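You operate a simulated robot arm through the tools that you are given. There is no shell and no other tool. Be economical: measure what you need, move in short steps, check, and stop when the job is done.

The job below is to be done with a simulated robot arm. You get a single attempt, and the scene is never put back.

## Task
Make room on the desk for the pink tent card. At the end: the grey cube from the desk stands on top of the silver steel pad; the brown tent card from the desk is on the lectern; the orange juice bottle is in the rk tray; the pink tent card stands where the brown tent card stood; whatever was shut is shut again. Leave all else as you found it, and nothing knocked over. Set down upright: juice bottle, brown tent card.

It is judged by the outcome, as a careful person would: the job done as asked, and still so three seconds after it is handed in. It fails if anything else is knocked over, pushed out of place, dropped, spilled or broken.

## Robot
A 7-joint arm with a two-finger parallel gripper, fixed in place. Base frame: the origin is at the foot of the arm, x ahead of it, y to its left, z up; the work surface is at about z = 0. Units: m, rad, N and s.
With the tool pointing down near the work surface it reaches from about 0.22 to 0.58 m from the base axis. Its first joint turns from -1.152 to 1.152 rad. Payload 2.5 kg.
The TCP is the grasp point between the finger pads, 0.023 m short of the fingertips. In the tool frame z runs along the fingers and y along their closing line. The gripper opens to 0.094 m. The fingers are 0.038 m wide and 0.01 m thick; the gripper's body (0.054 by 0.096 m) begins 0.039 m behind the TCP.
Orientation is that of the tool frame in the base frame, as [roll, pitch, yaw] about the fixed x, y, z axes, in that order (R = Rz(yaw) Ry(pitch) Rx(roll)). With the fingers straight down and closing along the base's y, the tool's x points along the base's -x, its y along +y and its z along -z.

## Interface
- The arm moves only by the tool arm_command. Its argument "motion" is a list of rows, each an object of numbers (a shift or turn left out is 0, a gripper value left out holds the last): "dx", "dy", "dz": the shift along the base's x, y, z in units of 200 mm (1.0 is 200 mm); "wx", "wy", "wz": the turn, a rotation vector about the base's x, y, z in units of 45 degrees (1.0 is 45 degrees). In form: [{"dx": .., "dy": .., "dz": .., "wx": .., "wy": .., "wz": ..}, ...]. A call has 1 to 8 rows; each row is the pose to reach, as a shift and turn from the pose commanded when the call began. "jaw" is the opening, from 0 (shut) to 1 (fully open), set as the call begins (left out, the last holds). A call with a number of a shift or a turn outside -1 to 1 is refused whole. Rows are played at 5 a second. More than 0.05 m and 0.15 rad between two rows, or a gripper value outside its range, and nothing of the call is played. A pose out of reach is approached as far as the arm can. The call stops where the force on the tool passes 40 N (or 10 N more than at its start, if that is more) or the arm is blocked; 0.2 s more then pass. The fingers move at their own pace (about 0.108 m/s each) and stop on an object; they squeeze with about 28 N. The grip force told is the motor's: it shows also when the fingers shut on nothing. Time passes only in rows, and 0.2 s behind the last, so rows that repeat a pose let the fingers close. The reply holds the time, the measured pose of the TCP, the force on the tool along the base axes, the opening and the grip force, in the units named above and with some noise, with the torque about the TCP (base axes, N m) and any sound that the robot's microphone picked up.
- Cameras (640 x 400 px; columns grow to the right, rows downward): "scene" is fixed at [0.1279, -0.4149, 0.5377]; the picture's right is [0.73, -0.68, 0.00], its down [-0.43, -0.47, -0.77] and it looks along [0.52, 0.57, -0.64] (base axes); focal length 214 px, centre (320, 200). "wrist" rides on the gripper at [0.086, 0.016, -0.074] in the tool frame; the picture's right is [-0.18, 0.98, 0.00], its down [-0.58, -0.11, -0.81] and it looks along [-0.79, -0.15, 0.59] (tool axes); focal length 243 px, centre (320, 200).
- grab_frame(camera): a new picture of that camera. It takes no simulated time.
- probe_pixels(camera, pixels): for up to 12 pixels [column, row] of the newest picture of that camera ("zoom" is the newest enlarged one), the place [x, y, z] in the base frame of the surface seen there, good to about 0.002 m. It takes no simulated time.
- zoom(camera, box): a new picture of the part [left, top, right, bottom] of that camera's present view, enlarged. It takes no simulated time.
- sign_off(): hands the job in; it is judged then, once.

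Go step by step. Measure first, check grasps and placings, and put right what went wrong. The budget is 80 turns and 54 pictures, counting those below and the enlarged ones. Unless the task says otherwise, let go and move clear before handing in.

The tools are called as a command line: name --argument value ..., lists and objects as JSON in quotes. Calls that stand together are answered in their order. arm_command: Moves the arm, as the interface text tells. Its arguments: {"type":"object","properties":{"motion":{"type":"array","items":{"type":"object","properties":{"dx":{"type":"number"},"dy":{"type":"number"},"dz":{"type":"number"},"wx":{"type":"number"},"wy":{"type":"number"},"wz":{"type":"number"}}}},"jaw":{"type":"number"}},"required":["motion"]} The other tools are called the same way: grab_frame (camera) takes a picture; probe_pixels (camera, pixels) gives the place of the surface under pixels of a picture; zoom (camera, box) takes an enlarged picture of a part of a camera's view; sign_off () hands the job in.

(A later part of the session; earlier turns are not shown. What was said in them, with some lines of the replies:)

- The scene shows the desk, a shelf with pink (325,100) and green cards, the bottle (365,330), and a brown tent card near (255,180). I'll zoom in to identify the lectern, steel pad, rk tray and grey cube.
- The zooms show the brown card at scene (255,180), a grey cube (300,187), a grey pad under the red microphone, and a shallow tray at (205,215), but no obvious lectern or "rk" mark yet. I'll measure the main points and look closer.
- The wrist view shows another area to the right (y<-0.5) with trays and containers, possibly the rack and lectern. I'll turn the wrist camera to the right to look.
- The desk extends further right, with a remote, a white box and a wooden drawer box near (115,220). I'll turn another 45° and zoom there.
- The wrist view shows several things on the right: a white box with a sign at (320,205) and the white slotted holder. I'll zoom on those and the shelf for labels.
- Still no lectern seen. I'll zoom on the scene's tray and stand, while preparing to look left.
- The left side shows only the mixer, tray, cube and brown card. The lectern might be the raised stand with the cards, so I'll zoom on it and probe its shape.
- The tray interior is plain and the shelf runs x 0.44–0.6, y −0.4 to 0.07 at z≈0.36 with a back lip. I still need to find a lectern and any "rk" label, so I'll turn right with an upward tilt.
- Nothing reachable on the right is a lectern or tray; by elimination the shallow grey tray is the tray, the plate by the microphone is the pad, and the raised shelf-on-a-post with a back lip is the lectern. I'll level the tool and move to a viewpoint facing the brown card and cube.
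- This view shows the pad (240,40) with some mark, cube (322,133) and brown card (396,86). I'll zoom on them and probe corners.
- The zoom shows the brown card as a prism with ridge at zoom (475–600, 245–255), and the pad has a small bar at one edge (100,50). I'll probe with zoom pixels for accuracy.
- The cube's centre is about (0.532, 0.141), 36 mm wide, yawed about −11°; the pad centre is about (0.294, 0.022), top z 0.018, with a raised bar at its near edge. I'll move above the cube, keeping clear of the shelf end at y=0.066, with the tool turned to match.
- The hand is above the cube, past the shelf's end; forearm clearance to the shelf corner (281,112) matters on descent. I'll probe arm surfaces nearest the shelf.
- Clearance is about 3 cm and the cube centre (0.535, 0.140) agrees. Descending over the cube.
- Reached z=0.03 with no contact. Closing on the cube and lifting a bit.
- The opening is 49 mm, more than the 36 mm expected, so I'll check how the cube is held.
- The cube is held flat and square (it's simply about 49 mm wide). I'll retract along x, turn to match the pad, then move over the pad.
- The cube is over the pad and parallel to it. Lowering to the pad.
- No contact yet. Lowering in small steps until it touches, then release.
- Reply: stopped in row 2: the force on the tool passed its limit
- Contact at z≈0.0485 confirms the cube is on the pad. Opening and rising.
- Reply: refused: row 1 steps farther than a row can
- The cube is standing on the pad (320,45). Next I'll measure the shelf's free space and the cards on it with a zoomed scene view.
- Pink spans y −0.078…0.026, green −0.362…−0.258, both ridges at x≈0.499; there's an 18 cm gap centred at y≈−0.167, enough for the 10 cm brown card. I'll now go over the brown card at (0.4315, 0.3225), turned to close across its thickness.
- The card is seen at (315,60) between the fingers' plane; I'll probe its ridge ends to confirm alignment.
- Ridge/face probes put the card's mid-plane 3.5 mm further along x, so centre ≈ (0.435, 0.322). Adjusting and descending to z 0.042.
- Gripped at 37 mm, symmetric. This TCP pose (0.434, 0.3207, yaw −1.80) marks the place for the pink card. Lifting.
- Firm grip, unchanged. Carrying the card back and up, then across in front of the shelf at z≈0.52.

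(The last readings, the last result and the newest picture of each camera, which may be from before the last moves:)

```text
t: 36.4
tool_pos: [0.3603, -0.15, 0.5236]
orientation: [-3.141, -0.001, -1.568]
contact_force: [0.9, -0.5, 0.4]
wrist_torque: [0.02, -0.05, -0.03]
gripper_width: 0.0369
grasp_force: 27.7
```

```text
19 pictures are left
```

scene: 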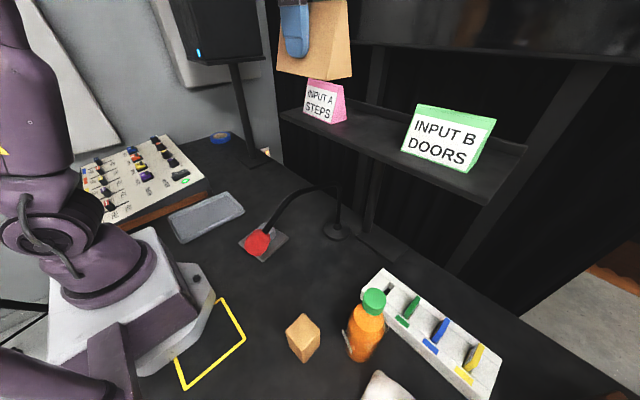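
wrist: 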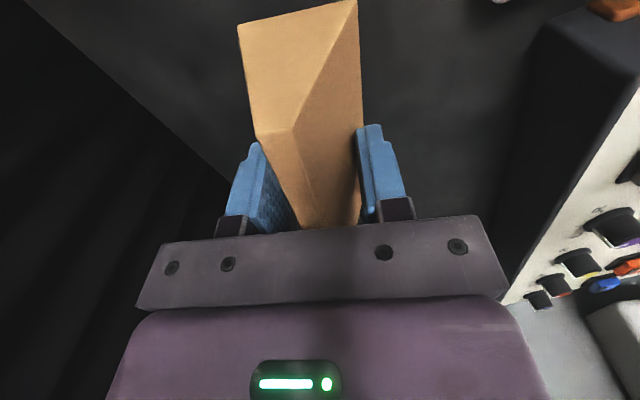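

The card is held upright in front of the shelf at z 0.52. Moving forward over the gap and part way down.

arm_command --motion '[{"dx": 0.2, "dy": -0.04}, {"dx": 0.4, "dy": -0.085}, {"dx": 0.6, "dy": -0.085}, {"dx": 0.69, "dy": -0.085}, {"dx": 0.69, "dy": -0.085, "dz": -0.15}, {"dx": 0.69, "dy": -0.085, "dz": -0.3}, {"dx": 0.69, "dy": -0.085, "dz": -0.45}]'

grab_frame --camera "scene"

```text
t: 38.0
tool_pos: [0.5003, -0.1643, 0.4354]
orientation: [-3.14, -0.002, -1.573]
contact_force: [0.6, -0.4, -0.2]
wrist_torque: [0.0, 0.0, 0.01]
gripper_width: 0.0373
grasp_force: 27.7
out of reach, approached as far as the arm can: row 2, 3, 4, 5, 6
```

```text
18 pictures are left
```

scene: 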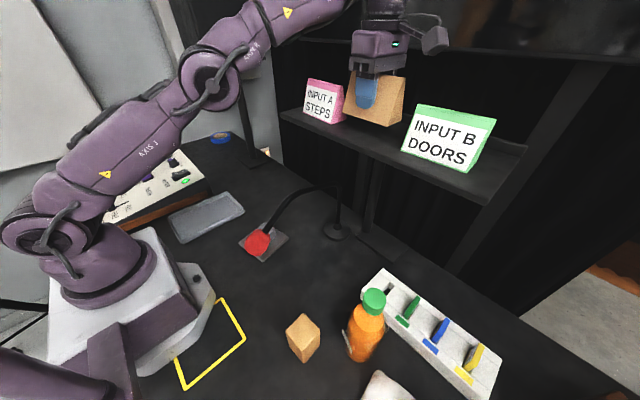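

The pose is right at z 0.435 (higher at this reach is the limit, so I'll retreat diagonally later). Lowering slowly to the shelf.

arm_command --motion '[{"dz": -0.06}, {"dz": -0.11}, {"dz": -0.14}, {"dz": -0.155}]'

```text
t: 39.0
tool_pos: [0.498, -0.1645, 0.404]
orientation: [-3.139, 0.001, -1.57]
contact_force: [-0.1, 1.0, 3.1]
wrist_torque: [0.03, -0.04, 0.02]
gripper_width: 0.0368
grasp_force: 27.8
```

arm_command --motion '[{"dz": -0.006}, {"dz": -0.012}]'

zoom --camera "scene" --box '[300, 40, 500, 180]'

```text
t: 39.6
tool_pos: [0.4986, -0.1651, 0.4032]
orientation: [-3.135, -0.003, -1.568]
contact_force: [3.2, 4.6, 22.5]
wrist_torque: [0.3, -0.14, 0.04]
gripper_width: 0.0368
grasp_force: 27.9
```

```text
2.86 times, centred on (400, 110) of scene
```

zoom: 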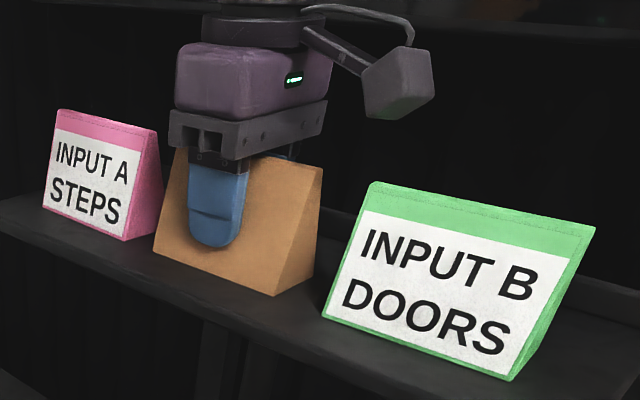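

The card is seated on the shelf (22 N upward). Easing off 1 mm, opening and rising.

arm_command --motion '[{"dz": 0.007}, {"dz": 0.007}]'

arm_command --jaw 1.0 --motion '[{}, {}, {}, {"dz": 0.1}, {"dz": 0.22}, {"dz": 0.36}, {"dz": 0.42, "dx": -0.05}]'

zoom --camera "scene" --box '[300, 40, 500, 180]'

```text
t: 40.2
tool_pos: [0.4989, -0.1654, 0.4038]
orientation: [-3.137, -0.003, -1.569]
contact_force: [8.7, 3.8, 22.4]
wrist_torque: [0.19, -0.4, 0.03]
gripper_width: 0.0371
grasp_force: 27.9
```

```text
t: 41.8
tool_pos: [0.4835, -0.1665, 0.4635]
orientation: [-3.139, -0.003, -1.57]
contact_force: [-0.5, 0.5, 0.2]
wrist_torque: [0.01, -0.02, 0.02]
gripper_width: 0.0938
grasp_force: 0.1
out of reach, approached as far as the arm can: row 5, 6, 7
```

```text
2.86 times, centred on (400, 110) of scene
```

zoom: 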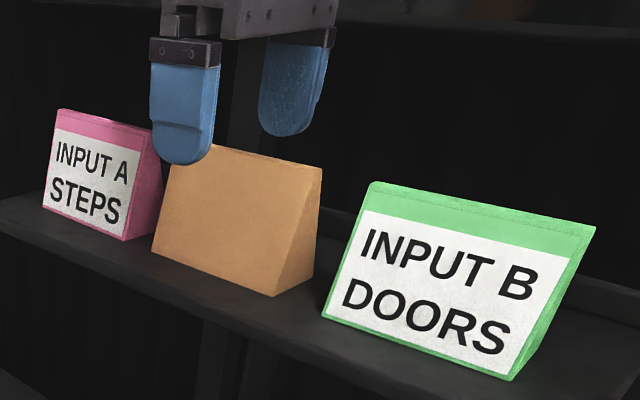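

The brown card stands on the lectern. The open fingers straddle the ridge line, so I'll slide along y to the pink card (centre ≈ (0.498, −0.026)) at this height.

arm_command --motion '[{"dy": 0.2}, {"dy": 0.4, "dx": 0.02}, {"dy": 0.6, "dx": 0.04}, {"dy": 0.7, "dx": 0.06}, {"dy": 0.7, "dx": 0.06}]'

zoom --camera "scene" --box '[260, 20, 460, 160]'

```text
t: 43.0
tool_pos: [0.4981, -0.0246, 0.4611]
orientation: [-3.141, -0.001, -1.569]
contact_force: [0.6, 0.3, -0.1]
wrist_torque: [0.0, -0.03, 0.0]
gripper_width: 0.0939
grasp_force: 0.1
```

```text
2.86 times, centred on (360, 90) of scene
```

zoom: 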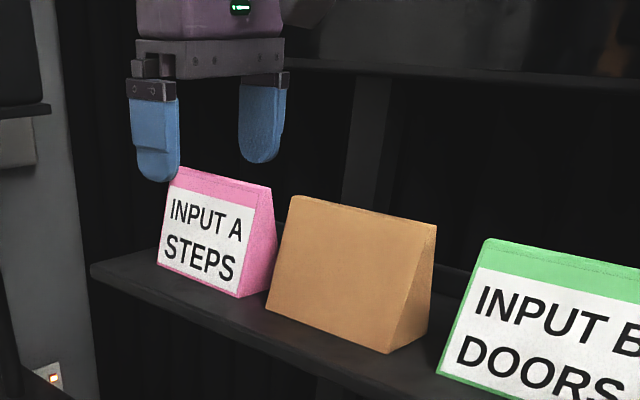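

Straddling the pink card. Descending to z≈0.403 and gripping.

arm_command --motion '[{"dz": -0.1}, {"dz": -0.2}, {"dz": -0.285}]'

arm_command --jaw 0.1 --motion '[{}, {}, {}, {}]'

grab_frame --camera "wrist"

```text
t: 43.8
tool_pos: [0.4979, -0.026, 0.4038]
orientation: [-3.14, -0.002, -1.57]
contact_force: [0.6, 0.7, 0.9]
wrist_torque: [-0.02, -0.02, 0.03]
gripper_width: 0.0938
grasp_force: 0.1
```

```text
t: 44.8
tool_pos: [0.4973, -0.0272, 0.4038]
orientation: [-3.14, -0.002, -1.571]
contact_force: [-0.3, 0.3, 0.4]
wrist_torque: [0.01, -0.01, 0.02]
gripper_width: 0.0367
grasp_force: 28.2
```

```text
14 pictures are left
```

wrist: 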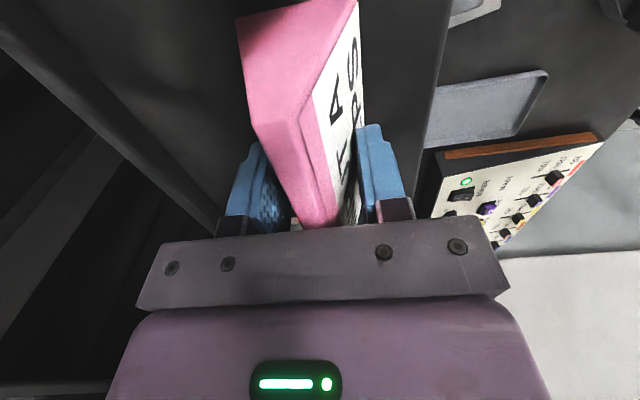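

Same grip as before (36.7 mm). Lifting and retreating toward the base.

arm_command --motion '[{"dz": 0.08}, {"dz": 0.18}, {"dz": 0.28}, {"dz": 0.3, "dx": -0.2}, {"dz": 0.35, "dx": -0.4}, {"dz": 0.4, "dx": -0.6}, {"dz": 0.4, "dx": -0.8}, {"dz": 0.4, "dx": -0.98}]'

grab_frame --camera "scene"

```text
t: 46.6
tool_pos: [0.3006, -0.0288, 0.4832]
orientation: [-3.14, 0.001, -1.571]
contact_force: [-0.9, 0.5, 0.1]
wrist_torque: [-0.04, 0.0, -0.03]
gripper_width: 0.0366
grasp_force: 28.3
```

```text
13 pictures are left
```

scene: 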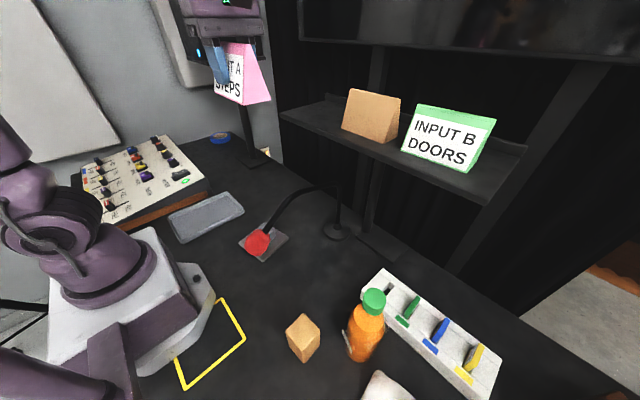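

Pink is held clear. Carrying it to the brown card's former spot, reversing the earlier path.

arm_command --motion '[{"dy": 0.17, "dz": -0.1, "wz": -0.04}, {"dy": 0.34, "dz": -0.2, "wz": -0.08}, {"dy": 0.51, "dz": -0.3, "wz": -0.12}, {"dy": 0.68, "dz": -0.4, "wz": -0.16}, {"dy": 0.85, "dz": -0.5, "wz": -0.2}, {"dy": 1.0, "dz": -0.6, "wz": -0.25}]'

arm_command --motion '[{"dy": 0.14, "dz": -0.15, "wz": -0.042}, {"dy": 0.27, "dz": -0.25, "wz": -0.042}, {"dy": 0.4, "dz": -0.3, "wz": -0.042}, {"dx": 0.17, "dy": 0.5, "dz": -0.4, "wz": -0.042}, {"dx": 0.34, "dy": 0.6, "dz": -0.5, "wz": -0.042}, {"dx": 0.5, "dy": 0.68, "dz": -0.65, "wz": -0.042}, {"dx": 0.62, "dy": 0.74, "dz": -0.85, "wz": -0.042}, {"dx": 0.668, "dy": 0.748, "dz": -1.0, "wz": -0.042}]'

```text
t: 48.0
tool_pos: [0.3029, 0.1722, 0.3653]
orientation: [3.142, -0.001, -1.769]
contact_force: [0.2, -0.9, 0.0]
wrist_torque: [0.03, 0.03, 0.01]
gripper_width: 0.037
grasp_force: 28.1
```

```text
t: 49.8
tool_pos: [0.4374, 0.3234, 0.1659]
orientation: [-3.141, -0.001, -1.8]
contact_force: [-0.5, 0.2, 0.6]
wrist_torque: [0.02, 0.02, -0.01]
gripper_width: 0.0365
grasp_force: 28.6
```

Fine-correcting to (0.434, 0.321) and lowering.

arm_command --motion '[{"dx": -0.013, "dy": -0.012, "dz": -0.2}, {"dx": -0.013, "dy": -0.012, "dz": -0.38}, {"dx": -0.013, "dy": -0.012, "dz": -0.52}, {"dx": -0.013, "dy": -0.012, "dz": -0.59}]'

arm_command --motion '[{"dz": -0.006}, {"dz": -0.012}]'

```text
t: 50.8
tool_pos: [0.4304, 0.3214, 0.0459]
orientation: [-3.141, 0.0, -1.8]
contact_force: [-0.2, -0.4, -0.5]
wrist_torque: [0.0, 0.01, -0.01]
gripper_width: 0.0365
grasp_force: 27.9
```

```text
t: 51.4
tool_pos: [0.4323, 0.3207, 0.0433]
orientation: [-3.141, 0.0, -1.801]
contact_force: [-1.3, 0.0, 2.3]
wrist_torque: [-0.07, 0.0, -0.01]
gripper_width: 0.0365
grasp_force: 28.0
```

Touching at z≈0.043. A tiny further press, then release and rise.

arm_command --motion '[{"dz": -0.004}]'

arm_command --jaw 1.0 --motion '[{}, {}, {}, {"dz": 0.1}, {"dz": 0.3}, {"dz": 0.5}, {"dz": 0.7}]'

arm_command --motion '[{"dx": -0.12, "dy": -0.1, "dz": 0.15}, {"dx": -0.24, "dy": -0.2, "dz": 0.3}, {"dx": -0.36, "dy": -0.3, "dz": 0.45}, {"dx": -0.48, "dy": -0.4, "dz": 0.6}, {"dx": -0.6, "dy": -0.5, "dz": 0.75}]'

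grab_frame --camera "scene"

```text
t: 51.8
tool_pos: [0.4324, 0.3204, 0.0448]
orientation: [-3.14, -0.001, -1.8]
contact_force: [-3.0, -0.6, 10.1]
wrist_torque: [-0.19, -0.12, -0.02]
gripper_width: 0.0364
grasp_force: 28.2
```

```text
t: 53.4
tool_pos: [0.4309, 0.3201, 0.183]
orientation: [3.141, -0.003, -1.8]
contact_force: [0.4, 0.4, 0.8]
wrist_torque: [0.02, -0.01, 0.01]
gripper_width: 0.0939
grasp_force: 0.1
```

```text
t: 54.6
tool_pos: [0.3086, 0.219, 0.3293]
orientation: [3.141, -0.002, -1.8]
contact_force: [0.0, -0.2, -0.6]
wrist_torque: [0.05, 0.02, -0.03]
gripper_width: 0.0939
grasp_force: 0.0
```

```text
12 pictures are left
```

scene: 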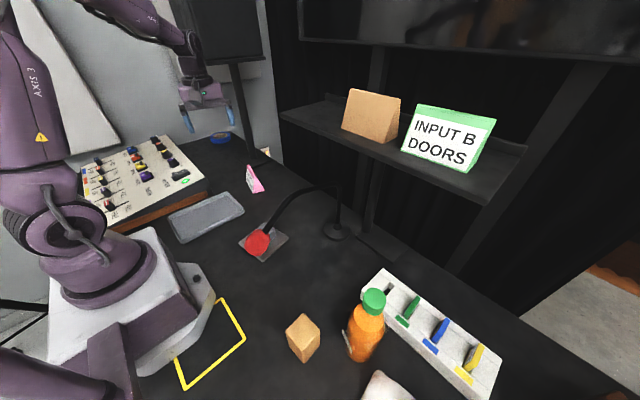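

The pink card stands where the brown one was. Next the bottle: zoom and measure it, the surroundings, and the tray.

zoom --camera "scene" --box '[270, 270, 430, 400]'

probe_pixels --camera "zoom" --pixels '[[416, 95], [416, 130], [330, 190], [390, 200], [450, 200], [300, 290], [370, 300], [430, 290], [310, 250], [345, 345], [440, 420], [140, 260]]'

probe_pixels --camera "scene" --pixels '[[170, 218], [225, 194], [242, 213], [184, 242], [205, 217], [215, 210], [190, 225], [175, 190], [200, 200], [207, 188], [332, 330], [358, 300]]'

```text
3.08 times, centred on (350, 335) of scene
```

zoom: 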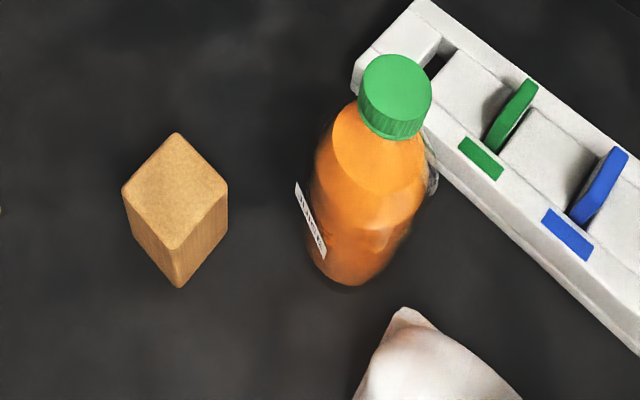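

```text
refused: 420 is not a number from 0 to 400
```

```text
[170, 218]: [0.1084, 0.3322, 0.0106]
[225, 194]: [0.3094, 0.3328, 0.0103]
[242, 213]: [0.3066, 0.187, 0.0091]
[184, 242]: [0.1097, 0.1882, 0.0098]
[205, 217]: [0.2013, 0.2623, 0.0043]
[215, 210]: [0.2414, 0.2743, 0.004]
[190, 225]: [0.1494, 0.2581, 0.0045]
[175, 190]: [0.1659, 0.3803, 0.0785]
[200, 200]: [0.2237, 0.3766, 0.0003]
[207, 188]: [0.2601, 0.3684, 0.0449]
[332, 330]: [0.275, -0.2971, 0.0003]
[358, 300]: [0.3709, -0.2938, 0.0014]
```

probe_pixels --camera "zoom" --pixels '[[395, 80], [395, 125], [330, 170], [380, 200], [425, 200], [320, 260], [365, 270], [405, 240], [310, 220], [345, 290], [435, 180], [175, 190]]'

probe_pixels --camera "zoom" --pixels '[[300, 185], [322, 255], [368, 85], [425, 85], [365, 60], [430, 330], [402, 312], [355, 85], [360, 280], [225, 190], [435, 160], [500, 390]]'

```text
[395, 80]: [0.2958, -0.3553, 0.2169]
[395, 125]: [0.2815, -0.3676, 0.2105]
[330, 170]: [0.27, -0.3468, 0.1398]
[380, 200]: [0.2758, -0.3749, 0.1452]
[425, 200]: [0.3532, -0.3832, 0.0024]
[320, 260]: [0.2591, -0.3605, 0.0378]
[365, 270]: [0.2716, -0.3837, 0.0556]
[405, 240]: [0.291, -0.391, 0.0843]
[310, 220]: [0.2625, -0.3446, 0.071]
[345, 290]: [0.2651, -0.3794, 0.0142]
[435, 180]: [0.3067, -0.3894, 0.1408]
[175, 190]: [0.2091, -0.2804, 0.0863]
```

```text
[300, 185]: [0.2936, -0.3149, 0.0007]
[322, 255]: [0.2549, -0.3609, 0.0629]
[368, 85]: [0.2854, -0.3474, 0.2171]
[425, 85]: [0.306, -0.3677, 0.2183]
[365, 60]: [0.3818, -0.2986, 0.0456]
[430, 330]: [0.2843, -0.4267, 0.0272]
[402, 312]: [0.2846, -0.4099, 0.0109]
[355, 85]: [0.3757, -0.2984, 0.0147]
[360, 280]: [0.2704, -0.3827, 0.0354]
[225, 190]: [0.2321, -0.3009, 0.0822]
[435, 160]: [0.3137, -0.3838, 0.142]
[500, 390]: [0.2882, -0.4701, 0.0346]
```

The bottle's axis is about (0.294, −0.357), body radius 34 mm, cap top z 0.218; the gripper body limits me to gripping the cap at TCP z≈0.19. The tray floor is x 0.105–0.315, y 0.185–0.335. Moving high over to the bottle.

arm_command --motion '[{"dy": -0.14, "dz": 0.12, "wz": -0.13}, {"dy": -0.28, "dz": 0.24, "wz": -0.26}, {"dy": -0.42, "dz": 0.36, "wz": -0.39}, {"dy": -0.56, "dz": 0.48, "wz": -0.52}, {"dy": -0.7, "dz": 0.6, "wz": -0.65}, {"dy": -0.85, "dz": 0.72, "wz": -0.78}, {"dy": -1.0, "dz": 0.85, "wz": -0.9}]'

arm_command --motion '[{"dy": -0.16, "wz": -0.14}, {"dy": -0.33, "wz": -0.28}, {"dy": -0.5, "wz": -0.42}, {"dy": -0.66, "wz": -0.56}, {"dy": -0.83, "wz": -0.7}, {"dy": -1.0, "wz": -0.8}]'

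arm_command --motion '[{"dy": -0.17, "wz": -0.1}, {"dy": -0.34, "wz": -0.2}, {"dy": -0.51, "wz": -0.3}, {"dy": -0.68, "dx": -0.05, "wz": -0.4}, {"dy": -0.88, "dx": -0.075, "wz": -0.5}, {"dy": -0.88, "dx": -0.075, "wz": -0.6, "dz": -0.2}, {"dy": -0.88, "dx": -0.075, "wz": -0.6, "dz": -0.4}]'

grab_frame --camera "wrist"

```text
t: 56.2
tool_pos: [0.3126, 0.0231, 0.5023]
orientation: [-3.141, -0.001, -2.508]
contact_force: [0.3, 0.1, 0.2]
wrist_torque: [0.03, -0.01, -0.01]
gripper_width: 0.0937
grasp_force: 0.1
```

```text
t: 57.6
tool_pos: [0.313, -0.1778, 0.502]
orientation: [-3.141, -0.001, -3.136]
contact_force: [-0.4, 1.1, 0.5]
wrist_torque: [-0.03, -0.01, 0.01]
gripper_width: 0.094
grasp_force: 0.1
```

```text
t: 59.2
tool_pos: [0.2965, -0.354, 0.422]
orientation: [-3.139, 0.0, 2.676]
contact_force: [0.0, 1.1, -0.8]
wrist_torque: [0.01, -0.03, -0.04]
gripper_width: 0.094
grasp_force: 0.1
```

```text
10 pictures are left
```

wrist: 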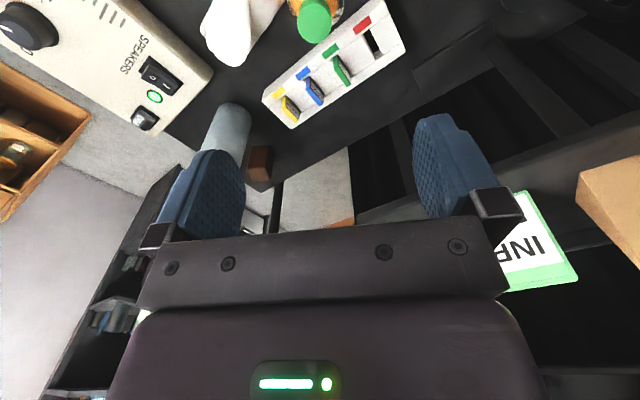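

The cap is visible at (315,18). Probing it for the precise axis.

probe_pixels --camera "wrist" --pixels '[[315, 15], [299, 15], [330, 15], [315, 35], [315, 2], [305, 30], [325, 30]]'

zoom --camera "wrist" --box '[260, 0, 370, 70]'

probe_pixels --camera "zoom" --pixels '[[230, 90], [410, 90], [320, 20], [320, 170], [320, 90], [260, 40], [380, 40], [250, 150], [390, 150]]'

```text
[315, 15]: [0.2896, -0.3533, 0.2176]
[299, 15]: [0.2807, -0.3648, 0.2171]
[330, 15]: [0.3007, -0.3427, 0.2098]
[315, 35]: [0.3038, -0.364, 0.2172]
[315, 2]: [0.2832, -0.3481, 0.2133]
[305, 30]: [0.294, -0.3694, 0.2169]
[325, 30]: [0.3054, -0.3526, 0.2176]
```

```text
5.71 times, centred on (315, 35) of wrist
```

zoom: 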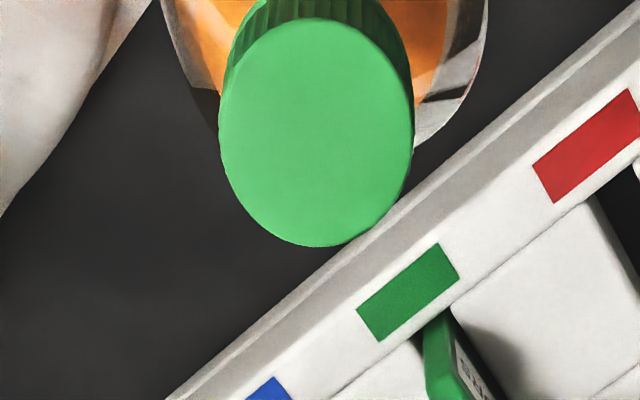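

```text
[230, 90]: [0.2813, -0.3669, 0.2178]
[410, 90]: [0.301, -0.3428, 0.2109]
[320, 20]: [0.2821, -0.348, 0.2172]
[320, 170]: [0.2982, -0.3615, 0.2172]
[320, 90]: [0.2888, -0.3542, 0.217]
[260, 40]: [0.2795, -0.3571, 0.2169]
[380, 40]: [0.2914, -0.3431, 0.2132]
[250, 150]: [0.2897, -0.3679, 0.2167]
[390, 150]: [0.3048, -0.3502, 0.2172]
```

Cap centre ≈ (0.2942, −0.358). Descending over it in two steps.

arm_command --motion '[{"dx": -0.01, "dy": -0.017, "dz": -0.2}, {"dx": -0.01, "dy": -0.017, "dz": -0.4}, {"dx": -0.01, "dy": -0.017, "dz": -0.6}, {"dx": -0.01, "dy": -0.017, "dz": -0.8}, {"dx": -0.01, "dy": -0.017, "dz": -0.8}]'

grab_frame --camera "wrist"

```text
t: 60.4
tool_pos: [0.2944, -0.3573, 0.2604]
orientation: [-3.14, -0.001, 2.677]
contact_force: [-0.8, 0.7, -0.8]
wrist_torque: [0.03, -0.03, 0.0]
gripper_width: 0.0939
grasp_force: 0.1
```

```text
8 pictures are left
```

wrist: 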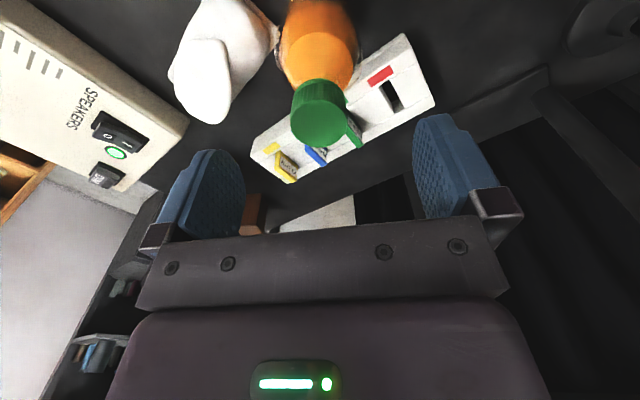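

The cap (318,112) is centred between the fingers. Descending to z≈0.19 and gripping.

arm_command --motion '[{"dz": -0.12}, {"dz": -0.24}, {"dz": -0.32}, {"dz": -0.352}]'

arm_command --jaw 0.1 --motion '[{}, {}, {}, {}, {}]'

arm_command --motion '[{"dz": 0.03}, {"dz": 0.08}, {"dz": 0.15}]'

zoom --camera "scene" --box '[280, 230, 440, 380]'

```text
t: 61.4
tool_pos: [0.2954, -0.3585, 0.1894]
orientation: [-3.141, 0.001, 2.678]
contact_force: [0.0, -0.5, -0.3]
wrist_torque: [0.01, -0.01, 0.02]
gripper_width: 0.094
grasp_force: 0.3
```

```text
t: 62.6
tool_pos: [0.2951, -0.359, 0.1902]
orientation: [3.141, 0.0, 2.677]
contact_force: [-0.7, -0.5, 2.7]
wrist_torque: [0.02, 0.05, 0.03]
gripper_width: 0.0369
grasp_force: 27.8
```

```text
t: 63.4
tool_pos: [0.2949, -0.3591, 0.221]
orientation: [3.141, -0.003, 2.677]
contact_force: [-0.7, -0.2, -4.9]
wrist_torque: [0.03, 0.01, 0.02]
gripper_width: 0.0363
grasp_force: 28.1
```

```text
2.67 times, centred on (360, 305) of scene
```

zoom: 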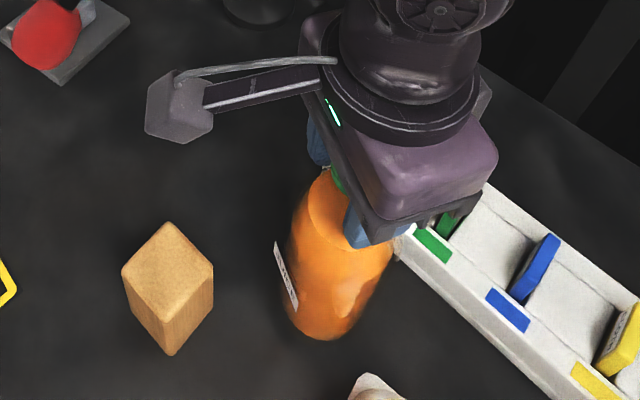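

The bottle is lifted cleanly (about 5 N). Raising it slowly to z≈0.5 to clear the microphone.

arm_command --motion '[{"dz": 0.12}, {"dz": 0.26}, {"dz": 0.4}, {"dz": 0.55}, {"dz": 0.7}, {"dz": 0.85}, {"dz": 1.0}]'

arm_command --motion '[{"dz": 0.12}, {"dz": 0.25}, {"dz": 0.4, "dy": 0.08}, {"dz": 0.4, "dy": 0.22, "wz": 0.1}, {"dz": 0.4, "dy": 0.38, "wz": 0.2}, {"dz": 0.4, "dy": 0.54, "wz": 0.3}, {"dz": 0.4, "dy": 0.7, "wz": 0.4}, {"dz": 0.4, "dy": 0.84, "wz": 0.5}]'

grab_frame --camera "scene"

```text
t: 65.0
tool_pos: [0.2943, -0.3603, 0.4237]
orientation: [3.141, -0.002, 2.677]
contact_force: [-0.3, 0.0, -5.1]
wrist_torque: [-0.03, -0.03, 0.0]
gripper_width: 0.0361
grasp_force: 28.5
```

```text
t: 66.8
tool_pos: [0.2946, -0.1905, 0.5023]
orientation: [-3.141, -0.002, 3.072]
contact_force: [0.6, 0.6, -6.0]
wrist_torque: [0.01, 0.01, -0.01]
gripper_width: 0.0363
grasp_force: 28.2
```

```text
6 pictures are left
```

scene: 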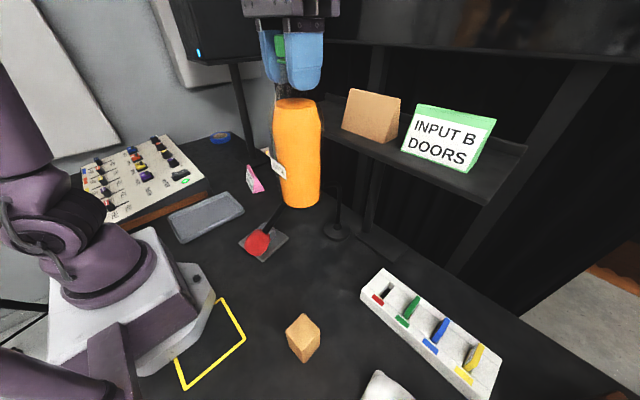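

The bottle hangs upright with its bottom at about z 0.31. Checking gooseneck height before crossing.

probe_pixels --camera "scene" --pixels '[[257, 231], [277, 215], [338, 190], [336, 200], [288, 200], [300, 205]]'

arm_command --motion '[{"dz": 0.05, "wz": 0.06}, {"dz": 0.08, "wz": 0.1}]'

```text
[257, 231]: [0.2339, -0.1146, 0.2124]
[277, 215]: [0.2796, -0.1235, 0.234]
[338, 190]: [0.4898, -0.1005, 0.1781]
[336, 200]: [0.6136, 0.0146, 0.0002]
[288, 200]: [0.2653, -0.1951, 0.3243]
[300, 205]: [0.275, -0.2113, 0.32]
```

```text
t: 67.4
tool_pos: [0.2942, -0.191, 0.5175]
orientation: [3.14, -0.002, -3.133]
contact_force: [0.6, 0.1, -5.1]
wrist_torque: [0.02, -0.04, 0.04]
gripper_width: 0.036
grasp_force: 28.0
```

Gooseneck is below z≈0.25, well under the bottle. Crossing to the tray side.

arm_command --motion '[{"dy": 0.1, "wz": 0.05}, {"dy": 0.25, "wz": 0.12}, {"dy": 0.4, "wz": 0.2}, {"dy": 0.55, "wz": 0.28}, {"dy": 0.7, "wz": 0.36}, {"dy": 0.85, "wz": 0.43}, {"dy": 1.0, "wz": 0.5}]'

arm_command --motion '[{"dy": 0.14, "wz": 0.05}, {"dy": 0.28, "wz": 0.12}, {"dy": 0.43, "wz": 0.2}, {"dy": 0.58, "wz": 0.28}, {"dy": 0.72, "wz": 0.36}, {"dy": 0.86, "wz": 0.43}, {"dy": 1.0, "wz": 0.5}]'

arm_command --motion '[{"dy": 0.1, "dx": -0.1}, {"dy": 0.2, "dx": -0.2}, {"dy": 0.2, "dx": -0.27, "dz": -0.12}, {"dy": 0.2, "dx": -0.27, "dz": -0.27}, {"dy": 0.2, "dx": -0.27, "dz": -0.42}, {"dy": 0.2, "dx": -0.27, "dz": -0.57}, {"dy": 0.2, "dx": -0.27, "dz": -0.72}, {"dy": 0.2, "dx": -0.27, "dz": -0.85}]'

arm_command --motion '[{"dz": -0.1}, {"dz": -0.25}, {"dz": -0.4}, {"dz": -0.5}, {"dz": -0.56}]'

grab_frame --camera "scene"

```text
t: 69.0
tool_pos: [0.2957, 0.0088, 0.5176]
orientation: [-3.139, -0.003, -2.742]
contact_force: [0.0, 0.0, -5.8]
wrist_torque: [-0.01, -0.03, 0.02]
gripper_width: 0.0363
grasp_force: 27.7
```

```text
t: 70.6
tool_pos: [0.2965, 0.207, 0.5186]
orientation: [-3.14, -0.002, -2.349]
contact_force: [-0.6, -0.2, -5.8]
wrist_torque: [-0.01, -0.02, -0.01]
gripper_width: 0.036
grasp_force: 27.7
```

```text
t: 72.4
tool_pos: [0.2425, 0.2497, 0.3465]
orientation: [3.141, 0.0, -2.349]
contact_force: [0.4, 0.7, -5.5]
wrist_torque: [0.01, 0.0, -0.01]
gripper_width: 0.0361
grasp_force: 27.7
```

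```text
t: 73.6
tool_pos: [0.2406, 0.2501, 0.2352]
orientation: [-3.14, 0.0, -2.349]
contact_force: [-0.9, -0.9, -5.1]
wrist_torque: [-0.05, 0.01, -0.02]
gripper_width: 0.0362
grasp_force: 27.9
```

```text
5 pictures are left
```

scene: 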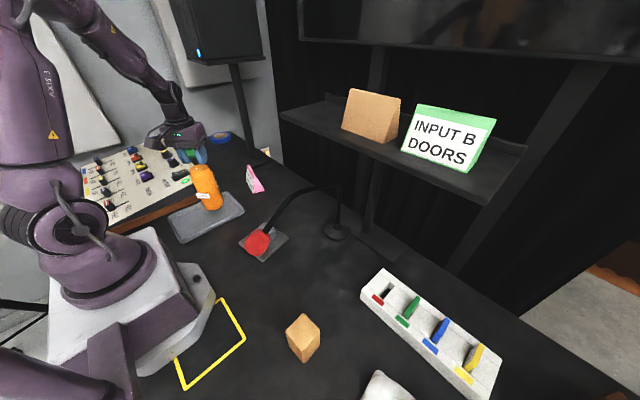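

The bottle is over the tray, upright. Lowering toward z≈0.195 in shrinking steps.

arm_command --motion '[{"dz": -0.08}, {"dz": -0.14}, {"dz": -0.175}, {"dz": -0.185}]'

arm_command --motion '[{"dz": -0.006}, {"dz": -0.012}]'

```text
t: 74.6
tool_pos: [0.2418, 0.2487, 0.1978]
orientation: [-3.14, -0.002, -2.35]
contact_force: [-0.8, 0.1, -5.0]
wrist_torque: [-0.04, -0.01, 0.01]
gripper_width: 0.0364
grasp_force: 28.1
```

```text
t: 75.2
tool_pos: [0.2408, 0.2495, 0.1967]
orientation: [-3.139, 0.0, -2.35]
contact_force: [0.2, 0.1, -5.1]
wrist_torque: [0.0, -0.02, 0.01]
gripper_width: 0.0363
grasp_force: 28.0
```

arm_command --motion '[{"dz": -0.004}, {"dz": -0.008}]'

arm_command --motion '[{"dz": -0.004}]'

```text
t: 75.8
tool_pos: [0.2423, 0.2494, 0.1959]
orientation: [-3.139, 0.0, -2.349]
contact_force: [-2.0, -2.7, 13.1]
wrist_torque: [-0.28, 0.25, -0.01]
gripper_width: 0.036
grasp_force: 28.3
```

```text
t: 76.2
tool_pos: [0.2428, 0.2503, 0.1951]
orientation: [-3.14, 0.001, -2.349]
contact_force: [-2.9, -2.6, 26.2]
wrist_torque: [-0.31, 0.38, 0.02]
gripper_width: 0.0365
grasp_force: 28.0
```

Seated on the tray floor. Easing off, opening, and rising straight up.

arm_command --motion '[{"dz": 0.005}, {"dz": 0.005}]'

arm_command --jaw 1.0 --motion '[{}, {}, {}, {"dz": 0.1}, {"dz": 0.25}, {"dz": 0.45}, {"dz": 0.65}, {"dz": 0.85}]'

arm_command --motion '[{"dz": 0.15, "dy": -0.12, "wz": -0.15}, {"dz": 0.3, "dy": -0.24, "wz": -0.3}, {"dz": 0.45, "dy": -0.36, "wz": -0.45}, {"dz": 0.6, "dy": -0.48, "dx": 0.1, "wz": -0.6}, {"dz": 0.7, "dy": -0.6, "dx": 0.2, "wz": -0.75}, {"dz": 0.7, "dy": -0.6, "dx": 0.25, "wz": -0.9}]'

grab_frame --camera "scene"

zoom --camera "scene" --box '[150, 80, 450, 270]'

```text
t: 76.8
tool_pos: [0.2405, 0.2495, 0.1951]
orientation: [-3.141, 0.002, -2.348]
contact_force: [2.9, 0.6, 14.1]
wrist_torque: [0.36, -0.43, 0.01]
gripper_width: 0.0365
grasp_force: 27.6
```

```text
t: 78.6
tool_pos: [0.2427, 0.249, 0.368]
orientation: [3.141, -0.001, -2.35]
contact_force: [-0.4, 1.1, 0.1]
wrist_torque: [-0.01, -0.02, 0.0]
gripper_width: 0.0942
grasp_force: 0.1
```

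```text
t: 80.0
tool_pos: [0.2916, 0.1265, 0.5061]
orientation: [-3.14, -0.002, -3.06]
contact_force: [-0.9, 0.5, -0.2]
wrist_torque: [0.02, 0.02, 0.01]
gripper_width: 0.094
grasp_force: 0.0
```

```text
4 pictures are left
```

scene: 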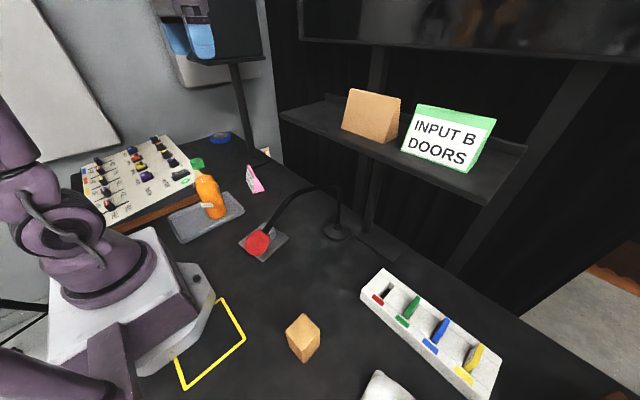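

```text
2.11 times, centred on (300, 175) of scene
```

zoom: 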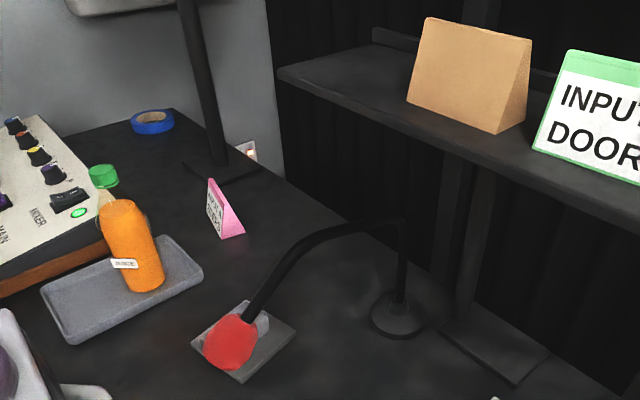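

All items look placed; the bottle's lean in the picture (199,165)–(217,212) should be perspective, so I'll verify by probing.

probe_pixels --camera "scene" --pixels '[[196, 162], [200, 160], [199, 168], [208, 190], [212, 205], [216, 215], [208, 215], [222, 211], [251, 175], [262, 190], [270, 233], [268, 230]]'

grab_frame --camera "wrist"

```text
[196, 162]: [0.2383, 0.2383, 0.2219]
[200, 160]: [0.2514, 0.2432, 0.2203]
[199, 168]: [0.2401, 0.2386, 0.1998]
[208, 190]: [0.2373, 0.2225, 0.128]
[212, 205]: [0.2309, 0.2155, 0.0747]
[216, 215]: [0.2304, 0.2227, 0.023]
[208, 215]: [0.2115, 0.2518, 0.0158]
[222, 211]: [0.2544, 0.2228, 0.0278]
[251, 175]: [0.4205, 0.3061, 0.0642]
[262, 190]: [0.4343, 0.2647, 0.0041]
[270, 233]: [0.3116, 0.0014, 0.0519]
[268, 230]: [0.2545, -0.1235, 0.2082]
```

```text
2 pictures are left
```

wrist: 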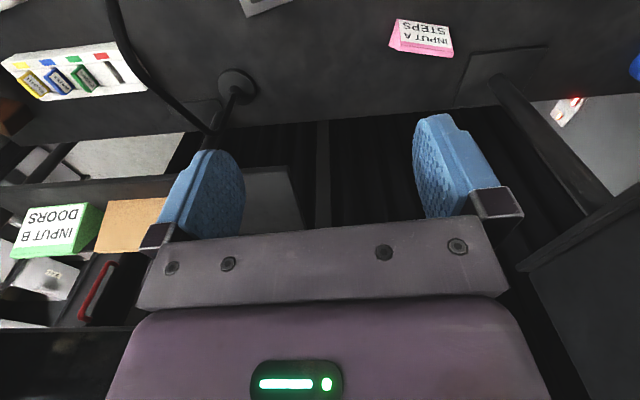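

Probes show the bottle upright (cap at z 0.222 over its base) in the tray. The pink card is at its spot, the brown card is on the raised stand, and the cube's top is at z≈0.052 on the pad. The gripper is empty and clear, so I'm handing in.

sign_off

```text
The job is handed in.
```

I handed the job in with all four items placed, but I had to guess which objects were the lectern and the rk tray. I saw no lectern and no "rk" label, so I used the raised shelf where the pink card had stood as the lectern. The only tray in reach, the grey one on the desk, served as the rk tray.

- **Grey cube:** stands on the steel pad.
- **Brown card:** upright on the shelf, between the pink card's old place and the green card.
- **Pink card:** stands where the brown card stood.
- **Juice bottle:** upright in the grey tray.

I opened nothing, and the pictures show nothing knocked over.
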